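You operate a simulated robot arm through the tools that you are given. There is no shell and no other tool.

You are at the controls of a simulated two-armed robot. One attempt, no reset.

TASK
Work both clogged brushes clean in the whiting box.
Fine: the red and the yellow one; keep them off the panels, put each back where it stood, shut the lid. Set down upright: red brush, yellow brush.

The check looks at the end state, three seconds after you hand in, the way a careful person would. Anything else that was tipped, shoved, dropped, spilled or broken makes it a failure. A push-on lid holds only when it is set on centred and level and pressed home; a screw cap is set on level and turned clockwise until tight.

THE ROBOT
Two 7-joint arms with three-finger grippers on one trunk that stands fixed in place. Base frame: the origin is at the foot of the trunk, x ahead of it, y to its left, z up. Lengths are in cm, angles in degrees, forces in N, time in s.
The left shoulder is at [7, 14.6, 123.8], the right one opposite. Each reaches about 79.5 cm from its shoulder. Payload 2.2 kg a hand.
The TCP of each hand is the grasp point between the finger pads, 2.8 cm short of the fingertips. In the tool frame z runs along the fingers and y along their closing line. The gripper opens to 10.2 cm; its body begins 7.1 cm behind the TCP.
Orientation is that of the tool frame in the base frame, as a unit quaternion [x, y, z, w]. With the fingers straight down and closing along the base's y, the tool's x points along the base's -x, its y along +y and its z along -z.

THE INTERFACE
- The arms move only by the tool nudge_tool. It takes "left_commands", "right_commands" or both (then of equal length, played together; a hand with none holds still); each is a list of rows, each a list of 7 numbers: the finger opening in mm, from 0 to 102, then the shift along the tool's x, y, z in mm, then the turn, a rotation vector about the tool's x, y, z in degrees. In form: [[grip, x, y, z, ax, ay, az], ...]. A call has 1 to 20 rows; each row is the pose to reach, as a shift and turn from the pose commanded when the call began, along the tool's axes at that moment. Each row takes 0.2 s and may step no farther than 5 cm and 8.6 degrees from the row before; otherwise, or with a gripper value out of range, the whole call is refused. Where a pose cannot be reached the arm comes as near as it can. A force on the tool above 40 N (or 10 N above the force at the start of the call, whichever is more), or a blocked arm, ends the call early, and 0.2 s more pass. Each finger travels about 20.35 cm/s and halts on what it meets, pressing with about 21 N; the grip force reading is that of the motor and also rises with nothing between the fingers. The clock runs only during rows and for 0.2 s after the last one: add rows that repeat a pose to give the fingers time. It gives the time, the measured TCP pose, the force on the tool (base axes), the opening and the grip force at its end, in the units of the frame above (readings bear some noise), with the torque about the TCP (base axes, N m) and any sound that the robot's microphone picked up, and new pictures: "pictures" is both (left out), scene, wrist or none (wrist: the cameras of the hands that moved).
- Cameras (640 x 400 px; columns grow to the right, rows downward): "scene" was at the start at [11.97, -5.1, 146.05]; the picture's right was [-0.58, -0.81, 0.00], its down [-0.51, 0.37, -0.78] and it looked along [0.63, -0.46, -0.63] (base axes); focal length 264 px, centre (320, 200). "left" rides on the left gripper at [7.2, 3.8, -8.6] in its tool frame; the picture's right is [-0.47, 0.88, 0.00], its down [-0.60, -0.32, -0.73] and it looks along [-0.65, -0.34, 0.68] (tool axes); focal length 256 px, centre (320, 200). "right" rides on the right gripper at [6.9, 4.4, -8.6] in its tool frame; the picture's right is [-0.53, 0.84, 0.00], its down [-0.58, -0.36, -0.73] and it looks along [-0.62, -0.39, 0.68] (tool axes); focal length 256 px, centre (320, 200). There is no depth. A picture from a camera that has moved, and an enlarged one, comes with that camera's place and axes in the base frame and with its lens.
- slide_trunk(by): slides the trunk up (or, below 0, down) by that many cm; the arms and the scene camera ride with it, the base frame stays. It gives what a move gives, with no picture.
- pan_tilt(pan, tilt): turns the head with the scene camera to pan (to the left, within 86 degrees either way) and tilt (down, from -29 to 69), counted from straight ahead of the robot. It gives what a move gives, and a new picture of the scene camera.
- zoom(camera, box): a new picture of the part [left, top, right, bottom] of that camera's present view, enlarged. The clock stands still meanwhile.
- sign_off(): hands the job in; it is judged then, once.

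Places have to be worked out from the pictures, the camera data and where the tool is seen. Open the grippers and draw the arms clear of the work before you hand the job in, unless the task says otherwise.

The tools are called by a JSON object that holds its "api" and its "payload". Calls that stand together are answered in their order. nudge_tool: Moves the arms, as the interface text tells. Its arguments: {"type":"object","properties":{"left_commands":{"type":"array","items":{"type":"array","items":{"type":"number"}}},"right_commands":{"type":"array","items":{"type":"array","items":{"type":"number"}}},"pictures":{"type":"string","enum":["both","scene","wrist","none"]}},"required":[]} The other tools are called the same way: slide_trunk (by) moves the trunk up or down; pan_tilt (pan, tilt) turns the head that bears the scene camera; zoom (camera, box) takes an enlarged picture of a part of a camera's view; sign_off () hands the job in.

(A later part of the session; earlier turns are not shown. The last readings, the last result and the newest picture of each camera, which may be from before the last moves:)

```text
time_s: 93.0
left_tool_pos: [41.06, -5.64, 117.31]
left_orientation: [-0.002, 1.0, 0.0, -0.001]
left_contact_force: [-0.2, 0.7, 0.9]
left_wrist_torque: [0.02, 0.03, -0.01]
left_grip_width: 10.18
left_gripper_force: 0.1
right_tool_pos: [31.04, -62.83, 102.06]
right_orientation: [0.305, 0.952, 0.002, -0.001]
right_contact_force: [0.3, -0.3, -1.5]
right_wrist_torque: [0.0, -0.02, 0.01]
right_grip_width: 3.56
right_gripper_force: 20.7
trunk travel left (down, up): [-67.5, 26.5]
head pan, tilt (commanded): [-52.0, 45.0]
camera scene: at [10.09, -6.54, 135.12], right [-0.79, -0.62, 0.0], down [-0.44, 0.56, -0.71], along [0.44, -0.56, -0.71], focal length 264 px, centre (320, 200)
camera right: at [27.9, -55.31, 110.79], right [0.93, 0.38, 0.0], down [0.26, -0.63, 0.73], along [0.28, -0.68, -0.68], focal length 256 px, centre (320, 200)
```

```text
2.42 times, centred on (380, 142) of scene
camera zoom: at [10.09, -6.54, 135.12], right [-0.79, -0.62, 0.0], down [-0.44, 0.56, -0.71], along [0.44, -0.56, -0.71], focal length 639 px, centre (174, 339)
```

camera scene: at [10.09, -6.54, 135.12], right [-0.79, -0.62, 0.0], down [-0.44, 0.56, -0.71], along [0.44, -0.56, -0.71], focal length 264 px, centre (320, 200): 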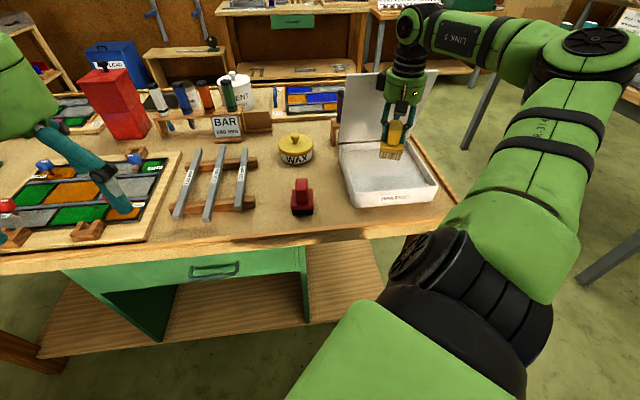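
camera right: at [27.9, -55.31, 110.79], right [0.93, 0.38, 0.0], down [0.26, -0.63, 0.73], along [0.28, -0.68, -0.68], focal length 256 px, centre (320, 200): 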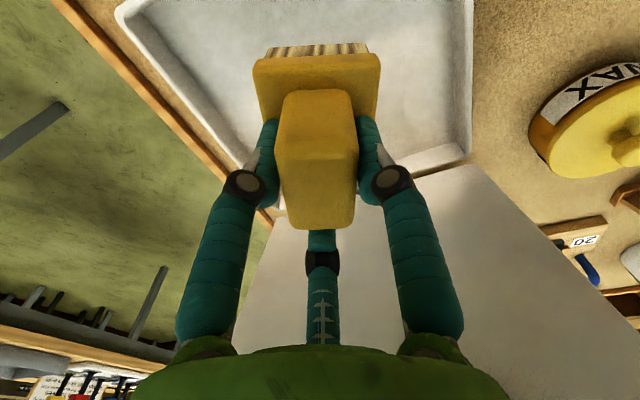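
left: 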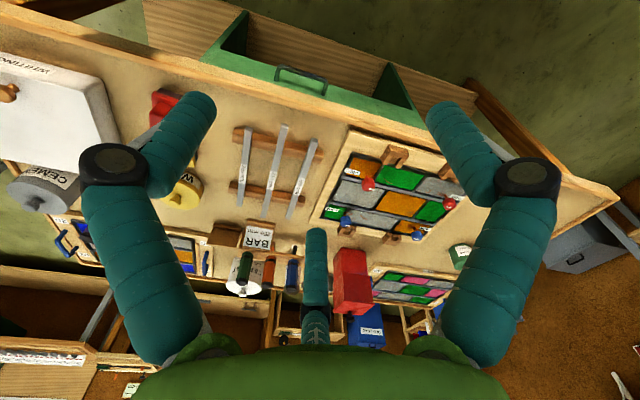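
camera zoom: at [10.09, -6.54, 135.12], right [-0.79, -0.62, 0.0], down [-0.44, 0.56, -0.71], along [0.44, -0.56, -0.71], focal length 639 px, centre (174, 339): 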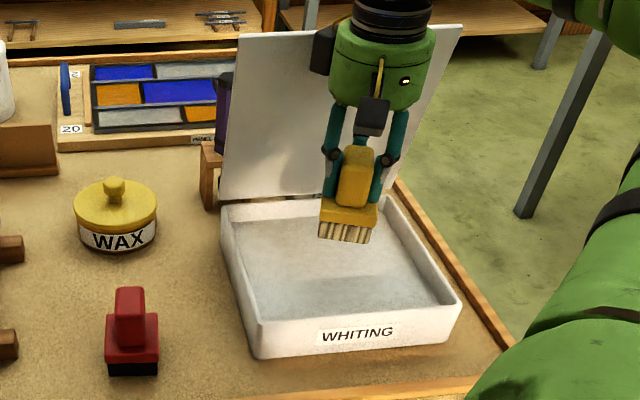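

Telling: the yellow bristles have turned to clean straw colour, so "clean" is straw — the red one (pressed more lightly) is still black and not yet done. I first give yellow another round to see whether it improves further.

{"api": "nudge_tool", "payload": {"right_commands": [[10, 0, 0, 40, 0, 0, 0], [10, 0, 0, 70, 0, 0, 0], [10, 0, 0, 80, 0, 0, 0], [10, 0, 20, 80, 0, 0, 0], [10, 0, 40, 80, 0, 0, 0], [10, 0, 20, 80, 0, 0, 0], [10, 0, 0, 80, 0, 0, 0], [10, 0, -20, 80, 0, 0, 0], [10, 0, -40, 80, 0, 0, 0], [10, 0, -20, 80, 0, 0, 0], [10, 0, 0, 80, 0, 0, 0], [10, 0, 20, 80, 0, 0, 0], [10, 0, 40, 80, 0, 0, 0], [10, 0, 20, 80, 0, 0, 0], [10, 0, 0, 80, 0, 0, 0], [10, 0, -20, 80, 0, 0, 0], [10, 0, -40, 80, 0, 0, 0], [10, 0, -20, 80, 0, 0, 0], [10, 0, 0, 80, 0, 0, 0], [10, 0, 0, 80, 0, 0, 0]], "pictures": "none"}}

{"api": "nudge_tool", "payload": {"right_commands": [[10, 20, 20, 0, 0, 0, 0], [10, 0, 0, 0, 0, 0, 0], [10, -20, -20, 0, 0, 0, 0], [10, 0, 0, 0, 0, 0, 0], [10, 0, 20, 0, 0, 0, 0], [10, 0, 40, 0, 0, 0, 0], [10, 0, 20, 0, 0, 0, 0], [10, 0, 0, 0, 0, 0, 0], [10, 0, -20, 0, 0, 0, 0], [10, 0, -40, 0, 0, 0, 0], [10, 0, -20, 0, 0, 0, 0], [10, 0, 0, 0, 0, 0, 0], [10, 0, 0, -20, 0, 0, 0], [10, 0, 0, -50, 0, 0, 0], [10, 0, 0, -80, 0, 0, 0], [10, 0, 0, -80, 0, 0, 0]], "pictures": "both"}}

{"api": "zoom", "payload": {"camera": "right", "box": [220, 0, 420, 120]}}

{"api": "zoom", "payload": {"camera": "scene", "box": [310, 60, 450, 225]}}

```text
time_s: 97.2
left_tool_pos: [40.77, -5.51, 117.59]
left_orientation: [-0.002, 1.0, -0.002, 0.002]
left_contact_force: [0.6, 0.2, -0.1]
left_wrist_torque: [0.0, -0.02, 0.01]
left_grip_width: 10.22
left_gripper_force: 0.1
right_tool_pos: [30.54, -62.41, 94.42]
right_orientation: [0.306, 0.952, -0.001, 0.003]
right_contact_force: [-4.1, -5.4, 27.8]
right_wrist_torque: [0.09, 0.7, 0.07]
right_grip_width: 3.54
right_gripper_force: 20.7
trunk travel left (down, up): [-67.5, 26.5]
head pan, tilt (commanded): [-52.0, 45.0]
```

```text
time_s: 100.6
left_tool_pos: [41.04, -5.71, 117.24]
left_orientation: [-0.001, 1.0, 0.001, 0.0]
left_contact_force: [-0.7, -0.5, 0.8]
left_wrist_torque: [0.0, -0.02, -0.01]
left_grip_width: 10.18
left_gripper_force: 0.3
right_tool_pos: [30.61, -62.62, 102.05]
right_orientation: [0.305, 0.952, 0.002, -0.001]
right_contact_force: [1.0, -0.9, -1.3]
right_wrist_torque: [0.0, -0.04, -0.01]
right_grip_width: 3.55
right_gripper_force: 21.2
trunk travel left (down, up): [-67.5, 26.5]
head pan, tilt (commanded): [-52.0, 45.0]
camera scene: at [10.01, -6.61, 135.12], right [-0.79, -0.62, 0.0], down [-0.44, 0.56, -0.71], along [0.44, -0.56, -0.71], focal length 264 px, centre (320, 200)
camera right: at [27.49, -55.16, 110.75], right [0.93, 0.38, 0.0], down [0.26, -0.63, 0.73], along [0.28, -0.68, -0.68], focal length 256 px, centre (320, 200)
```

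scene: 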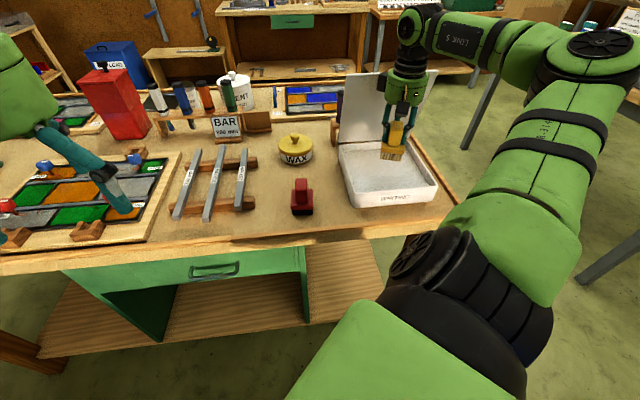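
right: 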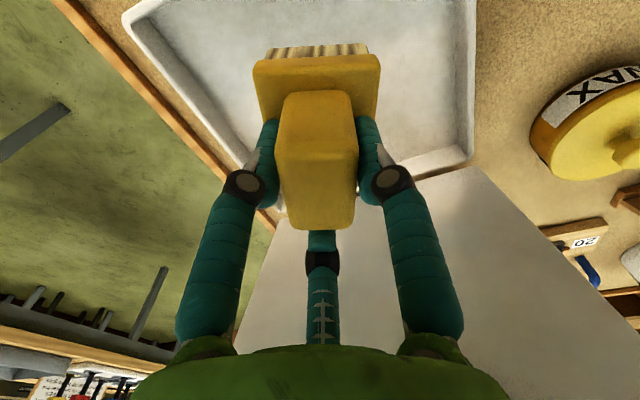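

```text
3.20 times, centred on (320, 60) of right
camera zoom: at [27.49, -55.16, 110.75], right [0.93, 0.38, 0.0], down [0.26, -0.63, 0.73], along [0.28, -0.68, -0.68], focal length 819 px, centre (320, 648)
```

zoom: 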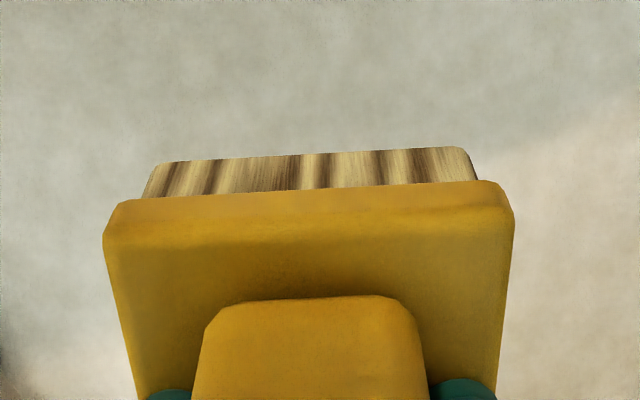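

```text
2.42 times, centred on (380, 142) of scene
camera zoom: at [10.01, -6.61, 135.12], right [-0.79, -0.62, 0.0], down [-0.44, 0.56, -0.71], along [0.44, -0.56, -0.71], focal length 639 px, centre (174, 339)
```

zoom: 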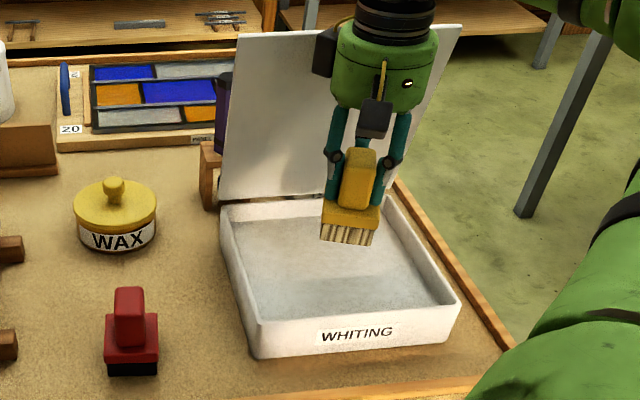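

No further change, so the yellow brush is fully clean. I carry it back around the same way to above its own place.

{"api": "nudge_tool", "payload": {"right_commands": [[10, 0, 0, -23, 0, 0, 0], [10, -1, 39, -23, 0, 0, -3], [10, -3, 77, -23, 0, 0, -6], [10, -4, 116, -23, 0, 0, -10], [10, -6, 155, -23, 0, 0, -14], [10, -7, 193, -23, 0, 0, -18], [10, -9, 232, -23, 0, 0, -21], [10, -47, 236, -23, 0, 0, -22], [10, -84, 241, -23, 0, 0, -22], [10, -84, 241, -23, 0, 0, -22]], "pictures": "both"}}

{"api": "zoom", "payload": {"camera": "scene", "box": [250, 100, 350, 225]}}

```text
time_s: 102.8
left_tool_pos: [40.94, -5.53, 117.42]
left_orientation: [-0.002, 1.0, -0.001, 0.0]
left_contact_force: [-0.3, -0.4, 0.1]
left_wrist_torque: [0.01, -0.04, 0.02]
left_grip_width: 10.19
left_gripper_force: 0.0
right_tool_pos: [51.92, -47.67, 104.28]
right_orientation: [0.118, 0.993, 0.002, 0.001]
right_contact_force: [0.1, 0.0, -0.7]
right_wrist_torque: [0.02, -0.03, 0.02]
right_grip_width: 3.57
right_gripper_force: 21.0
trunk travel left (down, up): [-67.5, 26.5]
head pan, tilt (commanded): [-52.0, 45.0]
camera scene: at [9.9, -6.47, 135.14], right [-0.79, -0.62, 0.0], down [-0.43, 0.56, -0.71], along [0.44, -0.56, -0.71], focal length 264 px, centre (320, 200)
camera right: at [45.92, -41.96, 112.95], right [0.72, 0.7, 0.0], down [0.47, -0.49, 0.73], along [0.51, -0.52, -0.68], focal length 256 px, centre (320, 200)
```

scene: 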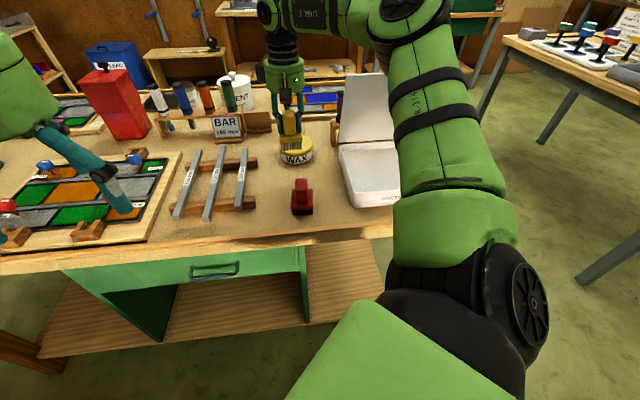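
right: 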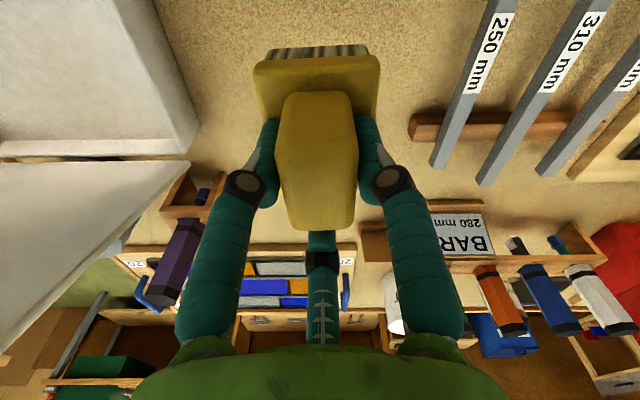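

```text
3.20 times, centred on (300, 162) of scene
camera zoom: at [9.9, -6.47, 135.14], right [-0.79, -0.62, 0.0], down [-0.43, 0.56, -0.71], along [0.44, -0.56, -0.71], focal length 844 px, centre (384, 320)
```

zoom: 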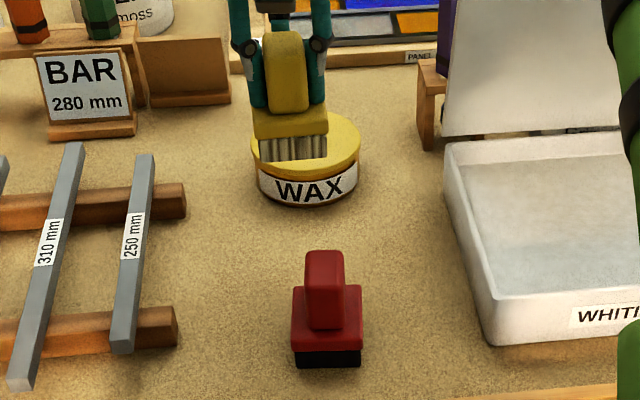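

It's about 4 mm off its old place; I correct that and lower to just above the bench.

{"api": "nudge_tool", "payload": {"right_commands": [[10, 2, -3, 40, 0, 0, 0], [10, 2, -3, 80, 0, 0, 0], [10, 2, -3, 108, 0, 0, 0], [10, 2, -3, 118, 0, 0, 0], [10, 2, -3, 118, 0, 0, 0]], "pictures": "both"}}

{"api": "zoom", "payload": {"camera": "scene", "box": [260, 130, 340, 230]}}

```text
time_s: 104.0
left_tool_pos: [40.98, -5.57, 117.3]
left_orientation: [-0.002, 1.0, 0.0, 0.0]
left_contact_force: [0.8, -0.2, 0.0]
left_wrist_torque: [0.0, 0.01, 0.02]
left_grip_width: 10.18
left_gripper_force: 0.1
right_tool_pos: [51.28, -48.26, 92.45]
right_orientation: [0.118, 0.993, 0.001, 0.002]
right_contact_force: [0.3, -0.4, -1.3]
right_wrist_torque: [0.01, -0.01, 0.03]
right_grip_width: 3.56
right_gripper_force: 20.9
trunk travel left (down, up): [-67.5, 26.5]
head pan, tilt (commanded): [-52.0, 45.0]
camera scene: at [10.01, -6.49, 135.13], right [-0.79, -0.62, 0.0], down [-0.44, 0.56, -0.71], along [0.44, -0.56, -0.71], focal length 264 px, centre (320, 200)
camera right: at [45.52, -42.39, 101.1], right [0.72, 0.7, 0.0], down [0.47, -0.49, 0.73], along [0.51, -0.52, -0.68], focal length 256 px, centre (320, 200)
```

scene: 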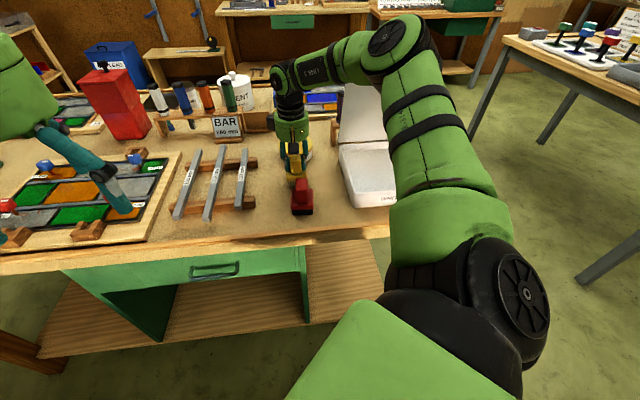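
right: 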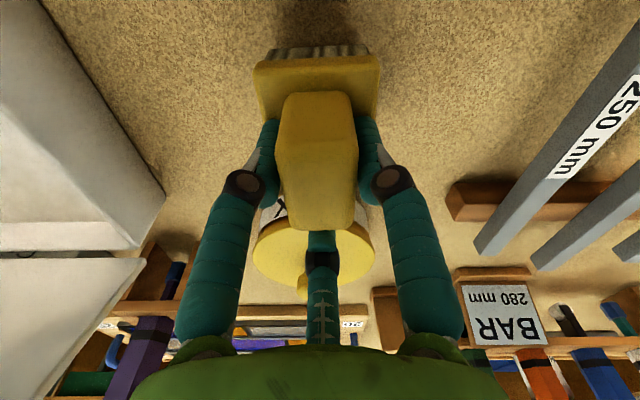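

```text
4.00 times, centred on (300, 180) of scene
camera zoom: at [10.01, -6.49, 135.13], right [-0.79, -0.62, 0.0], down [-0.44, 0.56, -0.71], along [0.44, -0.56, -0.71], focal length 1054 px, centre (400, 280)
```

zoom: 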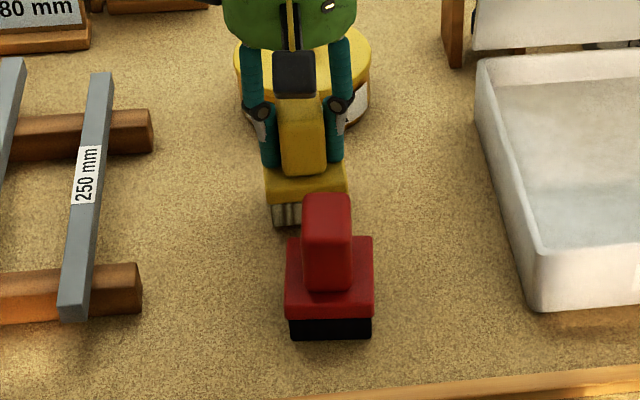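

Bristle corner is ~3 mm right of its original image spot; I undo that shift and lower onto the bench.

{"api": "nudge_tool", "payload": {"right_commands": [[10, -1.5, 3.5, 4, 0, 0, 0], [10, -1.5, 3.5, 8, 0, 0, 0], [10, -1.5, 3.5, 11, 0, 0, 0], [10, -1.5, 3.5, 11, 0, 0, 0]], "pictures": "scene"}}

{"api": "zoom", "payload": {"camera": "scene", "box": [260, 130, 340, 230]}}

```text
time_s: 105.0
left_tool_pos: [41.02, -5.55, 117.3]
left_orientation: [-0.001, 1.0, -0.001, 0.0]
left_contact_force: [-0.8, -0.6, -0.3]
left_wrist_torque: [-0.01, -0.05, 0.0]
left_grip_width: 10.2
left_gripper_force: 0.1
right_tool_pos: [51.79, -47.7, 91.34]
right_orientation: [0.117, 0.993, 0.0, 0.001]
right_contact_force: [0.2, -0.2, 1.2]
right_wrist_torque: [-0.16, -0.04, 0.03]
right_grip_width: 3.56
right_gripper_force: 21.3
trunk travel left (down, up): [-67.5, 26.5]
head pan, tilt (commanded): [-52.0, 45.0]
camera scene: at [9.99, -6.47, 135.14], right [-0.79, -0.62, 0.0], down [-0.44, 0.56, -0.71], along [0.44, -0.56, -0.71], focal length 264 px, centre (320, 200)
```

scene: 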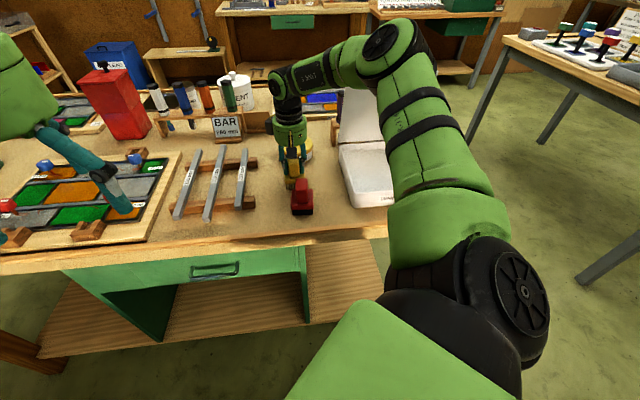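

```text
4.00 times, centred on (300, 180) of scene
camera zoom: at [9.99, -6.47, 135.14], right [-0.79, -0.62, 0.0], down [-0.44, 0.56, -0.71], along [0.44, -0.56, -0.71], focal length 1054 px, centre (400, 280)
```

zoom: 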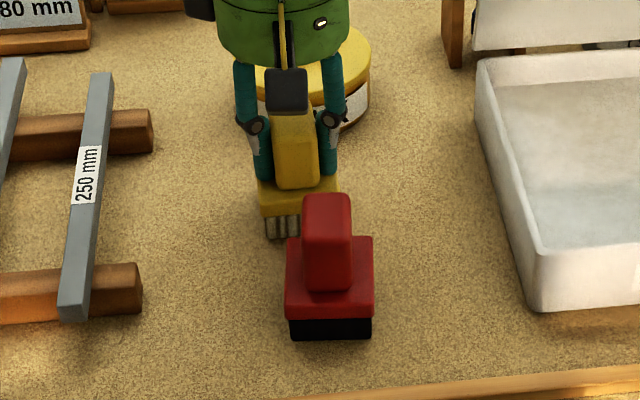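

The yellow brush is back within ~2 mm of where it stood, bench carrying it. I release and rise straight up.

{"api": "nudge_tool", "payload": {"right_commands": [[45, 0, 0, 0, 0, 0, 0], [64, 0, 0, 0, 0, 0, 0], [64, 0, 0, 0, 0, 0, 0], [64, 0, 0, -15, 0, 0, 0], [64, 0, 0, -50, 0, 0, 0], [64, 0, 0, -90, 0, 0, 0], [64, 0, 0, -125, 0, 0, 0], [64, 0, 0, -125, 0, 0, 0]], "pictures": "both"}}

{"api": "zoom", "payload": {"camera": "scene", "box": [260, 130, 340, 230]}}

```text
time_s: 106.8
left_tool_pos: [41.01, -5.7, 117.35]
left_orientation: [-0.002, 1.0, 0.0, 0.001]
left_contact_force: [-0.6, 0.6, -0.2]
left_wrist_torque: [-0.03, -0.03, 0.01]
left_grip_width: 10.21
left_gripper_force: 0.1
right_tool_pos: [51.49, -47.68, 103.94]
right_orientation: [0.118, 0.993, 0.0, 0.0]
right_contact_force: [0.6, 0.0, 0.7]
right_wrist_torque: [-0.02, 0.0, 0.02]
right_grip_width: 6.42
right_gripper_force: 0.2
trunk travel left (down, up): [-67.5, 26.5]
head pan, tilt (commanded): [-52.0, 45.0]
camera scene: at [10.05, -6.52, 135.13], right [-0.79, -0.62, 0.0], down [-0.44, 0.56, -0.71], along [0.44, -0.56, -0.71], focal length 264 px, centre (320, 200)
camera right: at [45.77, -42.0, 112.62], right [0.72, 0.7, 0.0], down [0.47, -0.49, 0.73], along [0.51, -0.52, -0.68], focal length 256 px, centre (320, 200)
```

scene: 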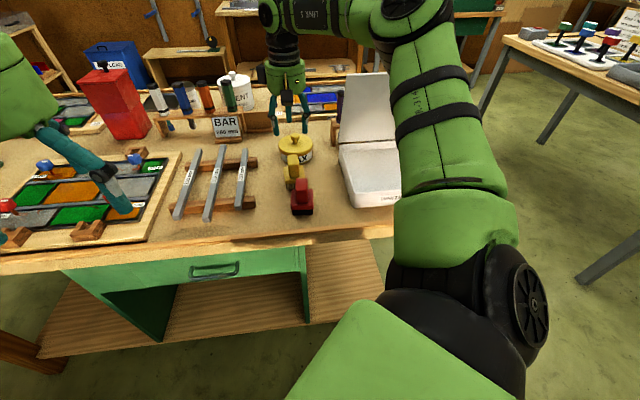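
right: 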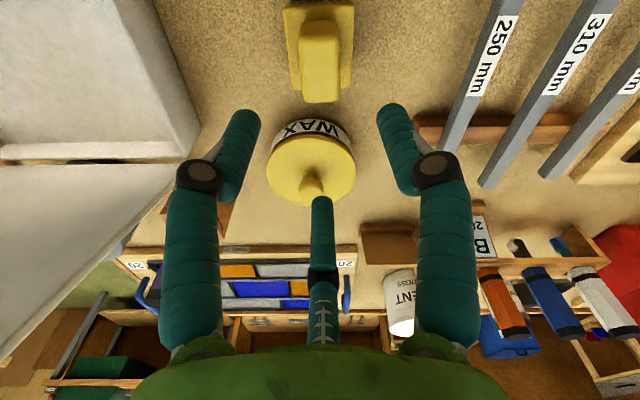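

```text
4.00 times, centred on (300, 180) of scene
camera zoom: at [10.05, -6.52, 135.13], right [-0.79, -0.62, 0.0], down [-0.44, 0.56, -0.71], along [0.44, -0.56, -0.71], focal length 1054 px, centre (400, 280)
```

zoom: 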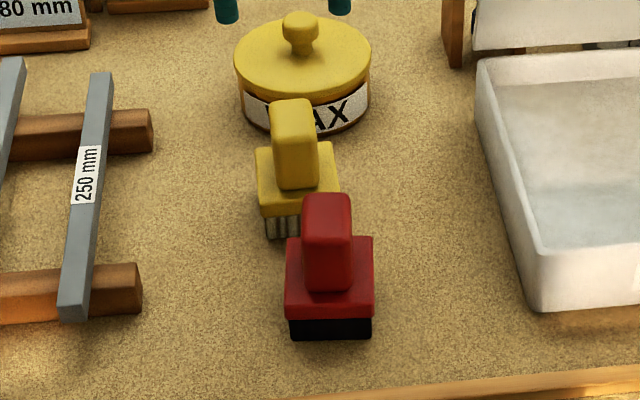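

Yellow stands upright with clean bristles. Now I go back to the red brush, using the same pose in which I released it.

{"api": "nudge_tool", "payload": {"right_commands": [[66, 30, 12, 0, 0, 0, 1.6], [66, 60, 24, 0, 0, 0, 3.2], [66, 89, 35, 0, 0, 0, 4.8], [66, 89, 35, 40, 0, 0, 4.8], [66, 89, 35, 75, 0, 0, 4.8], [66, 89, 35, 75, 0, 0, 4.8]], "pictures": "both"}}

{"api": "zoom", "payload": {"camera": "right", "box": [220, 0, 420, 240]}}

```text
time_s: 108.2
left_tool_pos: [40.85, -5.62, 117.49]
left_orientation: [-0.002, 1.0, 0.0, 0.0]
left_contact_force: [0.8, 0.4, 0.0]
left_wrist_torque: [0.01, -0.01, -0.01]
left_grip_width: 10.25
left_gripper_force: 0.1
right_tool_pos: [43.79, -42.19, 96.72]
right_orientation: [0.159, 0.987, 0.0, 0.001]
right_contact_force: [0.6, 0.2, -0.1]
right_wrist_torque: [0.0, 0.01, 0.04]
right_grip_width: 6.61
right_gripper_force: 0.0
trunk travel left (down, up): [-67.5, 26.5]
head pan, tilt (commanded): [-52.0, 45.0]
camera scene: at [9.92, -6.42, 135.15], right [-0.79, -0.62, 0.0], down [-0.43, 0.56, -0.71], along [0.44, -0.56, -0.71], focal length 264 px, centre (320, 200)
camera right: at [38.52, -35.97, 105.31], right [0.77, 0.63, 0.0], down [0.43, -0.53, 0.73], along [0.47, -0.56, -0.68], focal length 256 px, centre (320, 200)
```

scene: 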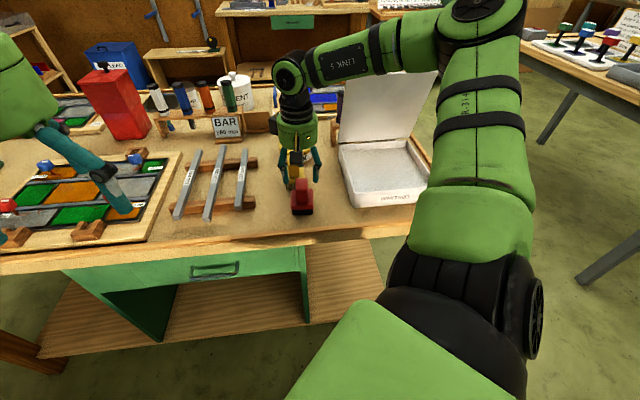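
right: 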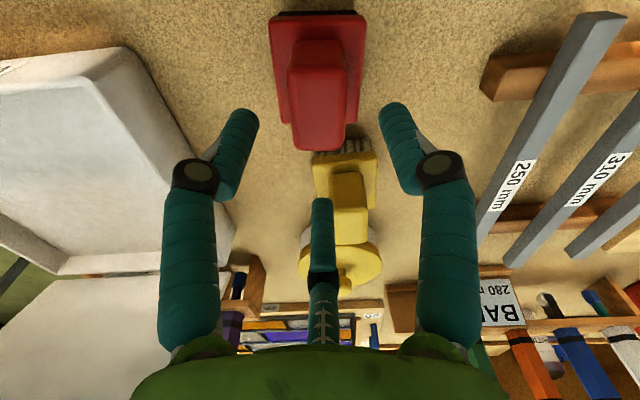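

```text
1.67 times, centred on (320, 120) of right
camera zoom: at [38.52, -35.97, 105.31], right [0.77, 0.63, 0.0], down [0.43, -0.53, 0.73], along [0.47, -0.56, -0.68], focal length 427 px, centre (320, 333)
```

zoom: 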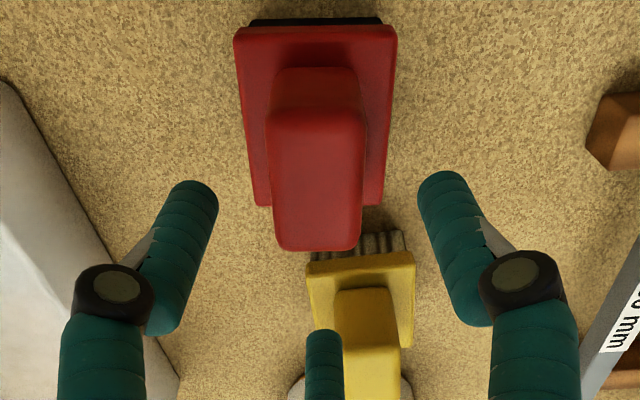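

Red is centred under the hand, its bristles still black. I descend 5.3 cm and grip it.

{"api": "nudge_tool", "payload": {"right_commands": [[66, 0, 0, 25, 0, 0, 0], [66, 0, 0, 45, 0, 0, 0], [66, 0, 0, 53, 0, 0, 0], [45, 0, 0, 53, 0, 0, 0], [10, 0, 0, 53, 0, 0, 0], [10, 0, 0, 53, 0, 0, 0], [10, 0, 0, 53, 0, 0, 0]], "pictures": "wrist"}}

```text
time_s: 109.8
left_tool_pos: [40.82, -5.38, 117.45]
left_orientation: [-0.002, 1.0, -0.001, 0.001]
left_contact_force: [0.3, 0.7, -0.5]
left_wrist_torque: [-0.03, 0.02, 0.01]
left_grip_width: 10.23
left_gripper_force: 0.1
right_tool_pos: [43.68, -42.01, 91.13]
right_orientation: [0.16, 0.987, 0.0, 0.004]
right_contact_force: [3.4, -4.5, 22.6]
right_wrist_torque: [1.03, -0.14, -0.17]
right_grip_width: 5.08
right_gripper_force: 21.0
trunk travel left (down, up): [-67.5, 26.5]
head pan, tilt (commanded): [-52.0, 45.0]
camera right: at [38.31, -35.9, 99.83], right [0.77, 0.63, 0.01], down [0.43, -0.53, 0.73], along [0.47, -0.57, -0.68], focal length 256 px, centre (320, 200)
```

right: 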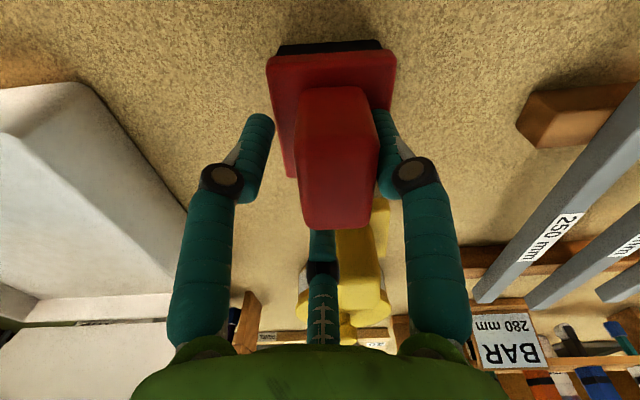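

One fingertip caught the plate edge (22 N up, 5.1 cm). I open, rise 10 mm and look again before re-gripping.

{"api": "nudge_tool", "payload": {"right_commands": [[66, 0, 0, 0, 0, 0, 0], [66, 0, 0, -5, 0, 0, 0], [66, 0, 0, -12, 0, 0, 0], [66, 0, 0, -12, 0, 0, 0]], "pictures": "both"}}

{"api": "zoom", "payload": {"camera": "right", "box": [220, 20, 420, 260]}}

{"api": "zoom", "payload": {"camera": "scene", "box": [260, 130, 340, 230]}}

```text
time_s: 110.8
left_tool_pos: [41.05, -5.64, 117.39]
left_orientation: [-0.002, 1.0, 0.0, -0.001]
left_contact_force: [0.1, -1.0, -1.1]
left_wrist_torque: [-0.02, 0.01, -0.01]
left_grip_width: 10.16
left_gripper_force: 0.0
right_tool_pos: [43.61, -42.25, 92.16]
right_orientation: [0.158, 0.987, 0.0, 0.0]
right_contact_force: [-0.4, 0.5, -0.5]
right_wrist_torque: [-0.02, 0.01, 0.01]
right_grip_width: 6.59
right_gripper_force: 0.1
trunk travel left (down, up): [-67.5, 26.5]
head pan, tilt (commanded): [-52.0, 45.0]
camera scene: at [10.03, -6.49, 135.13], right [-0.79, -0.62, 0.0], down [-0.44, 0.56, -0.71], along [0.44, -0.56, -0.71], focal length 264 px, centre (320, 200)
camera right: at [38.37, -35.97, 100.86], right [0.77, 0.63, 0.0], down [0.43, -0.53, 0.73], along [0.46, -0.56, -0.68], focal length 256 px, centre (320, 200)
```

scene: 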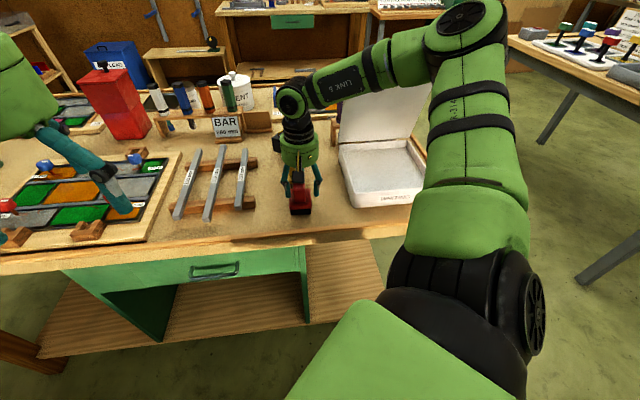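
right: 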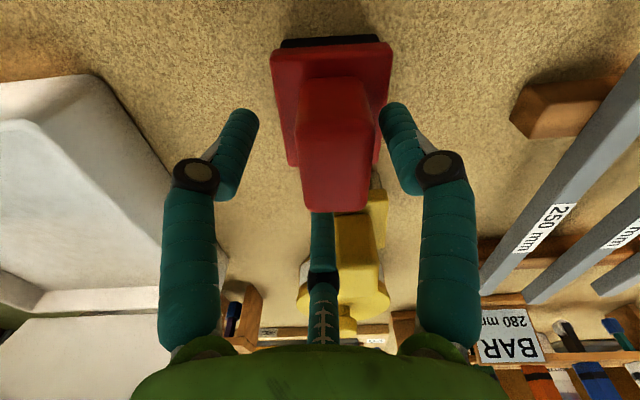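

```text
1.67 times, centred on (320, 140) of right
camera zoom: at [38.37, -35.97, 100.86], right [0.77, 0.63, 0.0], down [0.43, -0.53, 0.73], along [0.46, -0.56, -0.68], focal length 427 px, centre (320, 300)
```

zoom: 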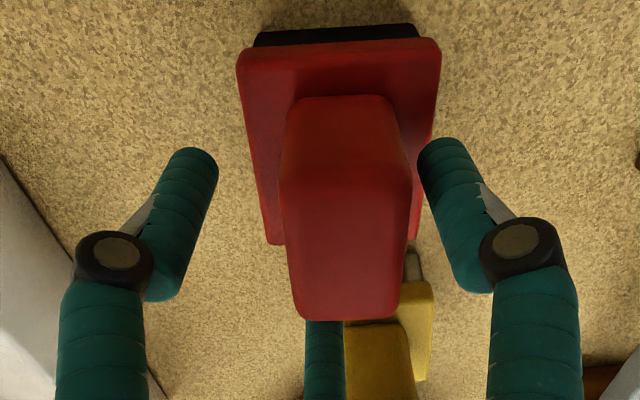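

```text
4.00 times, centred on (300, 180) of scene
camera zoom: at [10.03, -6.49, 135.13], right [-0.79, -0.62, 0.0], down [-0.44, 0.56, -0.71], along [0.44, -0.56, -0.71], focal length 1054 px, centre (400, 280)
```

zoom: 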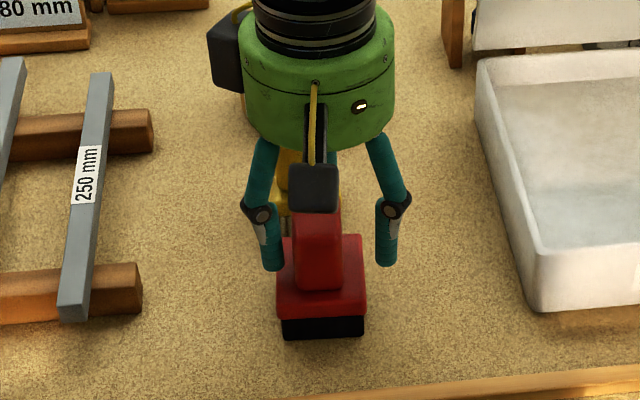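

The red brush slid ~5 mm left. I shift the hand 7 mm to match, turn 3°, go to z≈91.8 and close again.

{"api": "nudge_tool", "payload": {"right_commands": [[66, -4, 6.5, 0, 0, 0, -3], [66, -4, 6.5, 4, 0, 0, -3], [50, -4, 6.5, 4, 0, 0, -3], [10, -4, 6.5, 4, 0, 0, -3], [10, -4, 6.5, 4, 0, 0, -3], [10, -4, 6.5, 4, 0, 0, -3]], "pictures": "both"}}

{"api": "zoom", "payload": {"camera": "scene", "box": [260, 130, 340, 230]}}

```text
time_s: 112.2
left_tool_pos: [41.12, -5.68, 117.46]
left_orientation: [-0.002, 1.0, 0.001, 0.0]
left_contact_force: [-0.9, 0.1, 0.3]
left_wrist_torque: [0.0, -0.03, -0.01]
left_grip_width: 10.2
left_gripper_force: 0.3
right_tool_pos: [44.21, -41.69, 91.81]
right_orientation: [0.133, 0.991, 0.0, 0.001]
right_contact_force: [-0.4, -0.7, 1.5]
right_wrist_torque: [-0.07, -0.03, -0.02]
right_grip_width: 3.56
right_gripper_force: 21.6
trunk travel left (down, up): [-67.5, 26.5]
head pan, tilt (commanded): [-52.0, 45.0]
camera scene: at [9.99, -6.49, 135.14], right [-0.79, -0.62, 0.0], down [-0.44, 0.56, -0.71], along [0.44, -0.56, -0.71], focal length 264 px, centre (320, 200)
camera right: at [38.65, -35.8, 100.49], right [0.74, 0.67, 0.0], down [0.46, -0.5, 0.73], along [0.49, -0.54, -0.68], focal length 256 px, centre (320, 200)
```

scene: 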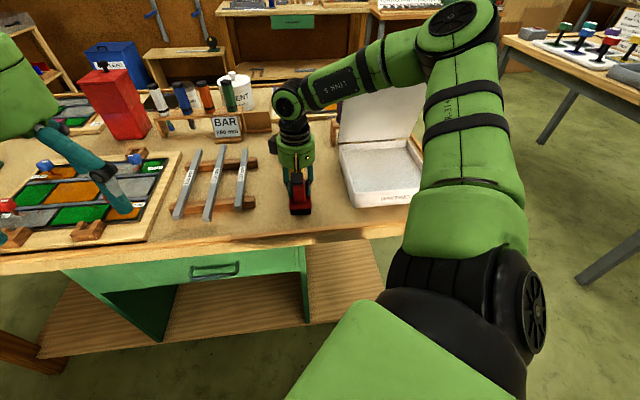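
right: 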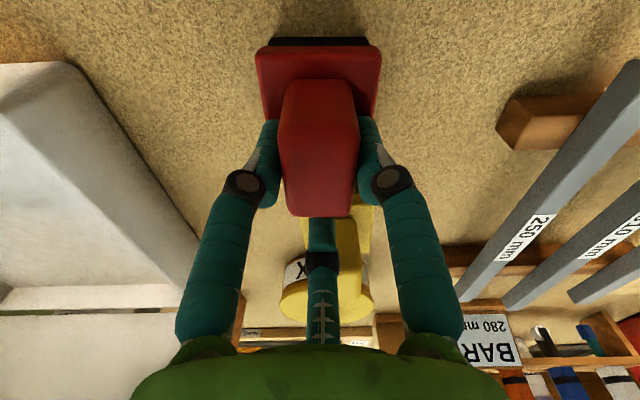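

```text
4.00 times, centred on (300, 180) of scene
camera zoom: at [9.99, -6.49, 135.14], right [-0.79, -0.62, 0.0], down [-0.44, 0.56, -0.71], along [0.44, -0.56, -0.71], focal length 1054 px, centre (400, 280)
```

zoom: 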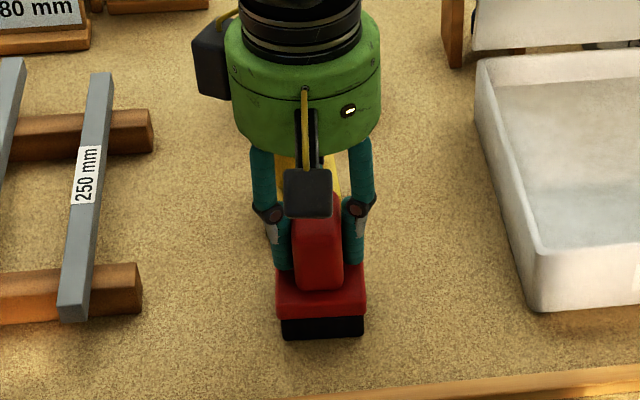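

Good grip (3.6 cm, TCP 91.8 on the bench). I lift and carry it over the tray centre again with the 20° turn.

{"api": "nudge_tool", "payload": {"right_commands": [[10, 0, 0, -15, 0, 0, 0], [10, 0, 0, -50, 0, 0, 0], [10, 0, 0, -90, 0, 0, 0], [10, 0, 0, -130, 0, 0, 0], [10, 12, -40, -130, 0, 0, 3], [10, 25, -79, -130, 0, 0, 7], [10, 37, -119, -130, 0, 0, 11], [10, 50, -158, -130, 0, 0, 15], [10, 62, -198, -130, 0, 0, 19], [10, 75, -237, -130, 0, 0, 20], [10, 75, -237, -130, 0, 0, 20]], "pictures": "both"}}

{"api": "zoom", "payload": {"camera": "right", "box": [220, 0, 420, 120]}}

{"api": "zoom", "payload": {"camera": "scene", "box": [310, 60, 450, 225]}}

```text
time_s: 114.6
left_tool_pos: [41.07, -5.76, 117.38]
left_orientation: [-0.002, 1.0, 0.0, -0.001]
left_contact_force: [0.2, -0.8, -0.6]
left_wrist_torque: [0.0, 0.01, -0.06]
left_grip_width: 10.22
left_gripper_force: 0.1
right_tool_pos: [31.02, -62.71, 104.52]
right_orientation: [0.304, 0.953, 0.001, 0.001]
right_contact_force: [-0.1, -0.1, -1.1]
right_wrist_torque: [-0.02, -0.02, 0.02]
right_grip_width: 3.58
right_gripper_force: 21.1
trunk travel left (down, up): [-67.5, 26.5]
head pan, tilt (commanded): [-52.0, 45.0]
camera scene: at [10.08, -6.49, 135.13], right [-0.79, -0.62, 0.0], down [-0.44, 0.56, -0.71], along [0.44, -0.56, -0.71], focal length 264 px, centre (320, 200)
camera right: at [27.78, -55.24, 113.19], right [0.92, 0.38, 0.0], down [0.26, -0.63, 0.73], along [0.28, -0.68, -0.68], focal length 256 px, centre (320, 200)
```

scene: 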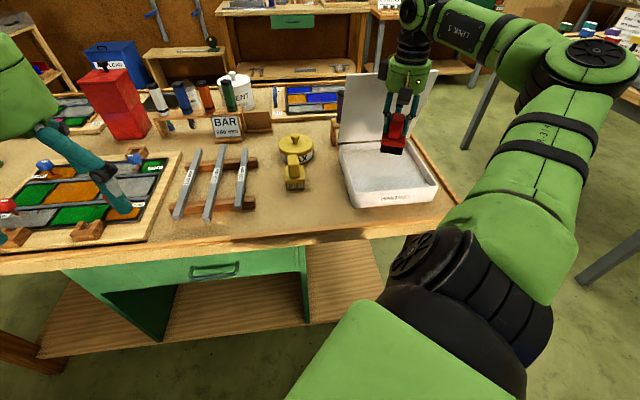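
right: 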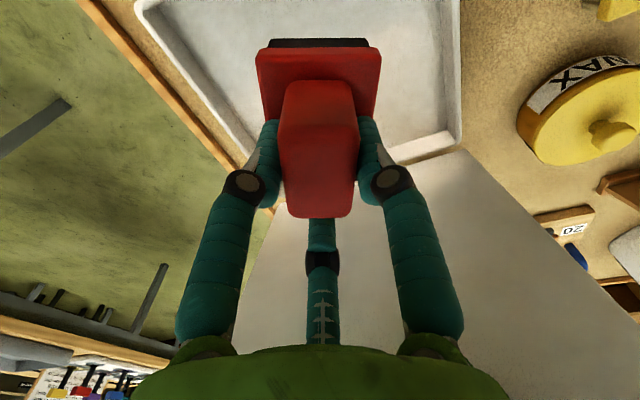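

```text
3.20 times, centred on (320, 60) of right
camera zoom: at [27.78, -55.24, 113.19], right [0.92, 0.38, 0.0], down [0.26, -0.63, 0.73], along [0.28, -0.68, -0.68], focal length 819 px, centre (320, 648)
```

zoom: 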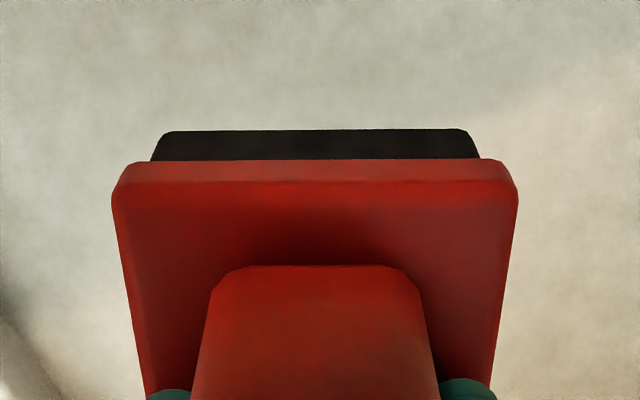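

```text
2.42 times, centred on (380, 142) of scene
camera zoom: at [10.08, -6.49, 135.13], right [-0.79, -0.62, 0.0], down [-0.44, 0.56, -0.71], along [0.44, -0.56, -0.71], focal length 639 px, centre (174, 339)
```

zoom: 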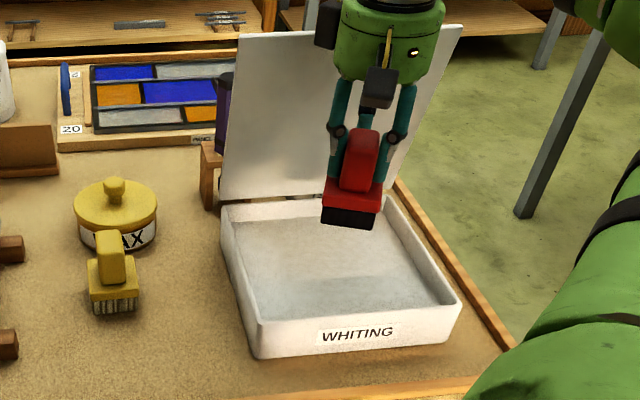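

The yellow brush on the bench shows clean straw bristles, the red one is black. I lower red onto the whiting with firmer pressure (about 20 N) this time.

{"api": "nudge_tool", "payload": {"right_commands": [[10, 0, 0, 40, 0, 0, 0], [10, 0, 0, 75, 0, 0, 0], [10, 0, 0, 92, 0, 0, 0], [10, 0, 0, 99, 0, 0, 0], [10, 0, 0, 102, 0, 0, 0], [10, 0, 0, 102, 0, 0, 0]], "pictures": "none"}}

```text
time_s: 116.0
left_tool_pos: [41.01, -5.5, 117.43]
left_orientation: [-0.001, 1.0, -0.001, 0.0]
left_contact_force: [-0.5, 0.8, 0.0]
left_wrist_torque: [-0.01, -0.03, -0.03]
left_grip_width: 10.18
left_gripper_force: 0.1
right_tool_pos: [30.91, -62.43, 94.82]
right_orientation: [0.304, 0.953, 0.0, 0.003]
right_contact_force: [2.0, -0.5, 9.4]
right_wrist_torque: [0.31, 0.09, -0.05]
right_grip_width: 3.54
right_gripper_force: 20.8
trunk travel left (down, up): [-67.5, 26.5]
head pan, tilt (commanded): [-52.0, 45.0]
```

Contact at 9 N; I press 4 mm deeper and scrub in long strokes.

{"api": "nudge_tool", "payload": {"right_commands": [[10, 0, 0, 4, 0, 0, 0], [10, 0, 20, 4, 0, 0, 0], [10, 0, 40, 4, 0, 0, 0], [10, 0, 20, 4, 0, 0, 0], [10, 0, 0, 4, 0, 0, 0], [10, 0, -20, 4, 0, 0, 0], [10, 0, -40, 4, 0, 0, 0], [10, 0, -20, 4, 0, 0, 0], [10, 0, 0, 4, 0, 0, 0], [10, 0, 20, 4, 0, 0, 0], [10, 0, 40, 4, 0, 0, 0], [10, 0, 20, 4, 0, 0, 0], [10, 0, 0, 4, 0, 0, 0], [10, 0, -20, 4, 0, 0, 0], [10, 0, -40, 4, 0, 0, 0], [10, 0, -20, 4, 0, 0, 0], [10, 0, 0, 4, 0, 0, 0]], "pictures": "none"}}

{"api": "nudge_tool", "payload": {"right_commands": [[10, 0, 20, 0, 0, 0, 0], [10, 0, 40, 0, 0, 0, 0], [10, 0, 20, 0, 0, 0, 0], [10, 0, 0, 0, 0, 0, 0], [10, 0, -20, 0, 0, 0, 0], [10, 0, -40, 0, 0, 0, 0], [10, 0, -20, 0, 0, 0, 0], [10, 0, 0, 0, 0, 0, 0], [10, 20, 20, 0, 0, 0, 0], [10, 0, 0, 0, 0, 0, 0], [10, -20, -20, 0, 0, 0, 0], [10, 0, 0, 0, 0, 0, 0], [10, 20, -20, 0, 0, 0, 0], [10, 0, 0, 0, 0, 0, 0], [10, -20, 20, 0, 0, 0, 0], [10, 0, 0, 0, 0, 0, 0], [10, 0, 0, -20, 0, 0, 0], [10, 0, 0, -50, 0, 0, 0], [10, 0, 0, -80, 0, 0, 0], [10, 0, 0, -80, 0, 0, 0]], "pictures": "both"}}

{"api": "zoom", "payload": {"camera": "right", "box": [220, 0, 420, 120]}}

{"api": "zoom", "payload": {"camera": "scene", "box": [310, 60, 450, 225]}}

```text
time_s: 119.6
left_tool_pos: [40.94, -5.3, 117.45]
left_orientation: [-0.002, 1.0, -0.001, 0.0]
left_contact_force: [0.5, -0.3, -0.5]
left_wrist_torque: [-0.05, -0.02, -0.01]
left_grip_width: 10.21
left_gripper_force: 0.2
right_tool_pos: [30.81, -62.54, 94.4]
right_orientation: [0.304, 0.953, -0.001, 0.001]
right_contact_force: [-2.8, -3.3, 12.6]
right_wrist_torque: [0.13, 0.39, 0.06]
right_grip_width: 3.55
right_gripper_force: 20.7
trunk travel left (down, up): [-67.5, 26.5]
head pan, tilt (commanded): [-52.0, 45.0]
```

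```text
time_s: 123.8
left_tool_pos: [41.09, -5.7, 117.38]
left_orientation: [-0.002, 1.0, 0.0, -0.002]
left_contact_force: [0.4, 1.0, 0.4]
left_wrist_torque: [-0.01, -0.01, -0.04]
left_grip_width: 10.21
left_gripper_force: 0.1
right_tool_pos: [31.01, -62.77, 101.91]
right_orientation: [0.304, 0.953, 0.002, 0.0]
right_contact_force: [-0.1, 0.3, -2.4]
right_wrist_torque: [-0.05, -0.02, 0.02]
right_grip_width: 3.55
right_gripper_force: 20.4
trunk travel left (down, up): [-67.5, 26.5]
head pan, tilt (commanded): [-52.0, 45.0]
camera scene: at [10.09, -6.56, 135.12], right [-0.79, -0.62, 0.0], down [-0.44, 0.56, -0.71], along [0.44, -0.56, -0.71], focal length 264 px, centre (320, 200)
camera right: at [27.82, -55.4, 110.61], right [0.92, 0.38, 0.0], down [0.26, -0.63, 0.73], along [0.28, -0.67, -0.68], focal length 256 px, centre (320, 200)
```

scene: 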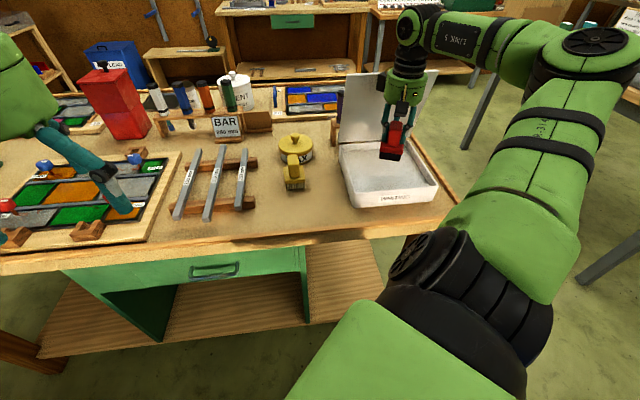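
right: 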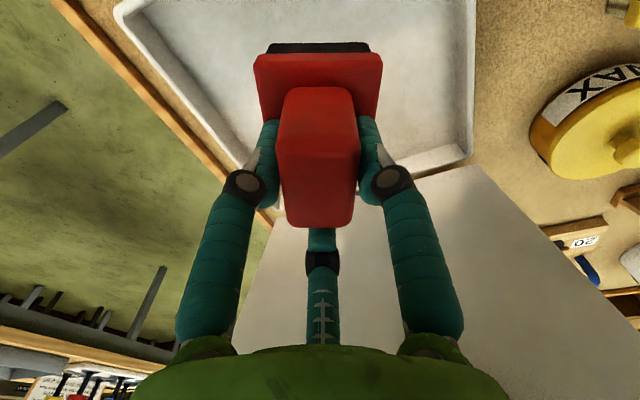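

```text
3.20 times, centred on (320, 60) of right
camera zoom: at [27.82, -55.4, 110.61], right [0.92, 0.38, 0.0], down [0.26, -0.63, 0.73], along [0.28, -0.67, -0.68], focal length 819 px, centre (320, 648)
```

zoom: 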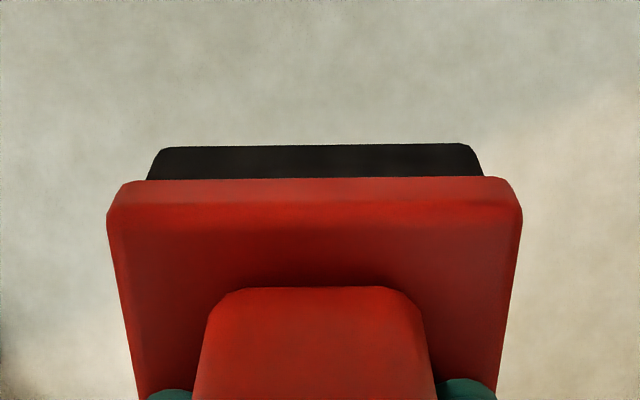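

```text
2.42 times, centred on (380, 142) of scene
camera zoom: at [10.09, -6.56, 135.12], right [-0.79, -0.62, 0.0], down [-0.44, 0.56, -0.71], along [0.44, -0.56, -0.71], focal length 639 px, centre (174, 339)
```

zoom: 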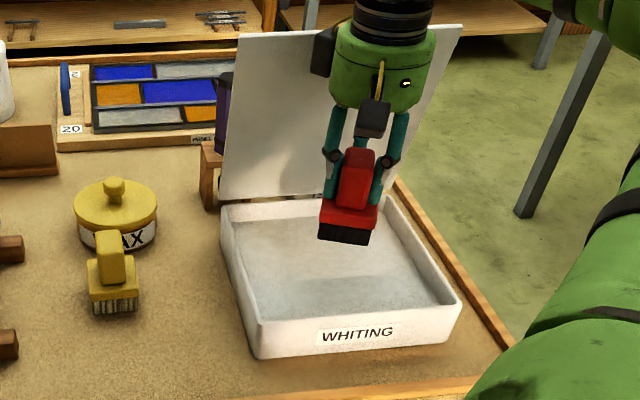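

The red bristles stay pure black despite firm scrubbing. Perhaps black is this brush's own bristle colour and grey was its clogged state; I enlarge strongly to look for bristle texture.

{"api": "zoom", "payload": {"camera": "scene", "box": [370, 145, 402, 165]}}

{"api": "zoom", "payload": {"camera": "right", "box": [260, 35, 380, 65]}}

{"api": "zoom", "payload": {"camera": "scene", "box": [275, 165, 315, 195]}}

```text
16.00 times, centred on (386, 155) of scene
camera zoom: at [10.09, -6.56, 135.12], right [-0.79, -0.62, 0.0], down [-0.44, 0.56, -0.71], along [0.44, -0.56, -0.71], focal length 4217 px, centre (-736, 920)
```

zoom: 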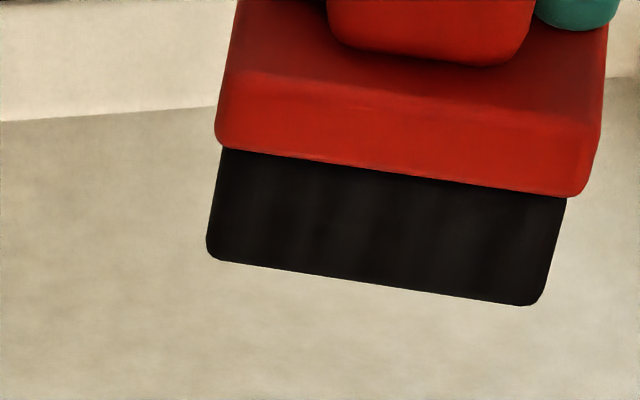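

```text
5.33 times, centred on (320, 50) of right
camera zoom: at [27.82, -55.4, 110.61], right [0.92, 0.38, 0.0], down [0.26, -0.63, 0.73], along [0.28, -0.67, -0.68], focal length 1365 px, centre (320, 1000)
```

zoom: 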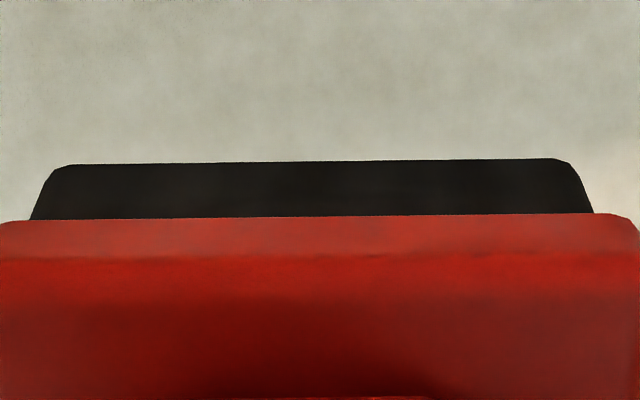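

```text
13.33 times, centred on (295, 180) of scene
camera zoom: at [10.09, -6.56, 135.12], right [-0.79, -0.62, 0.0], down [-0.44, 0.56, -0.71], along [0.44, -0.56, -0.71], focal length 3514 px, centre (653, 467)
```

zoom: 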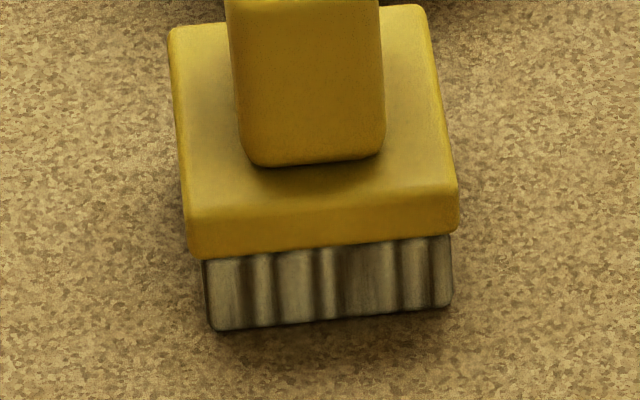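

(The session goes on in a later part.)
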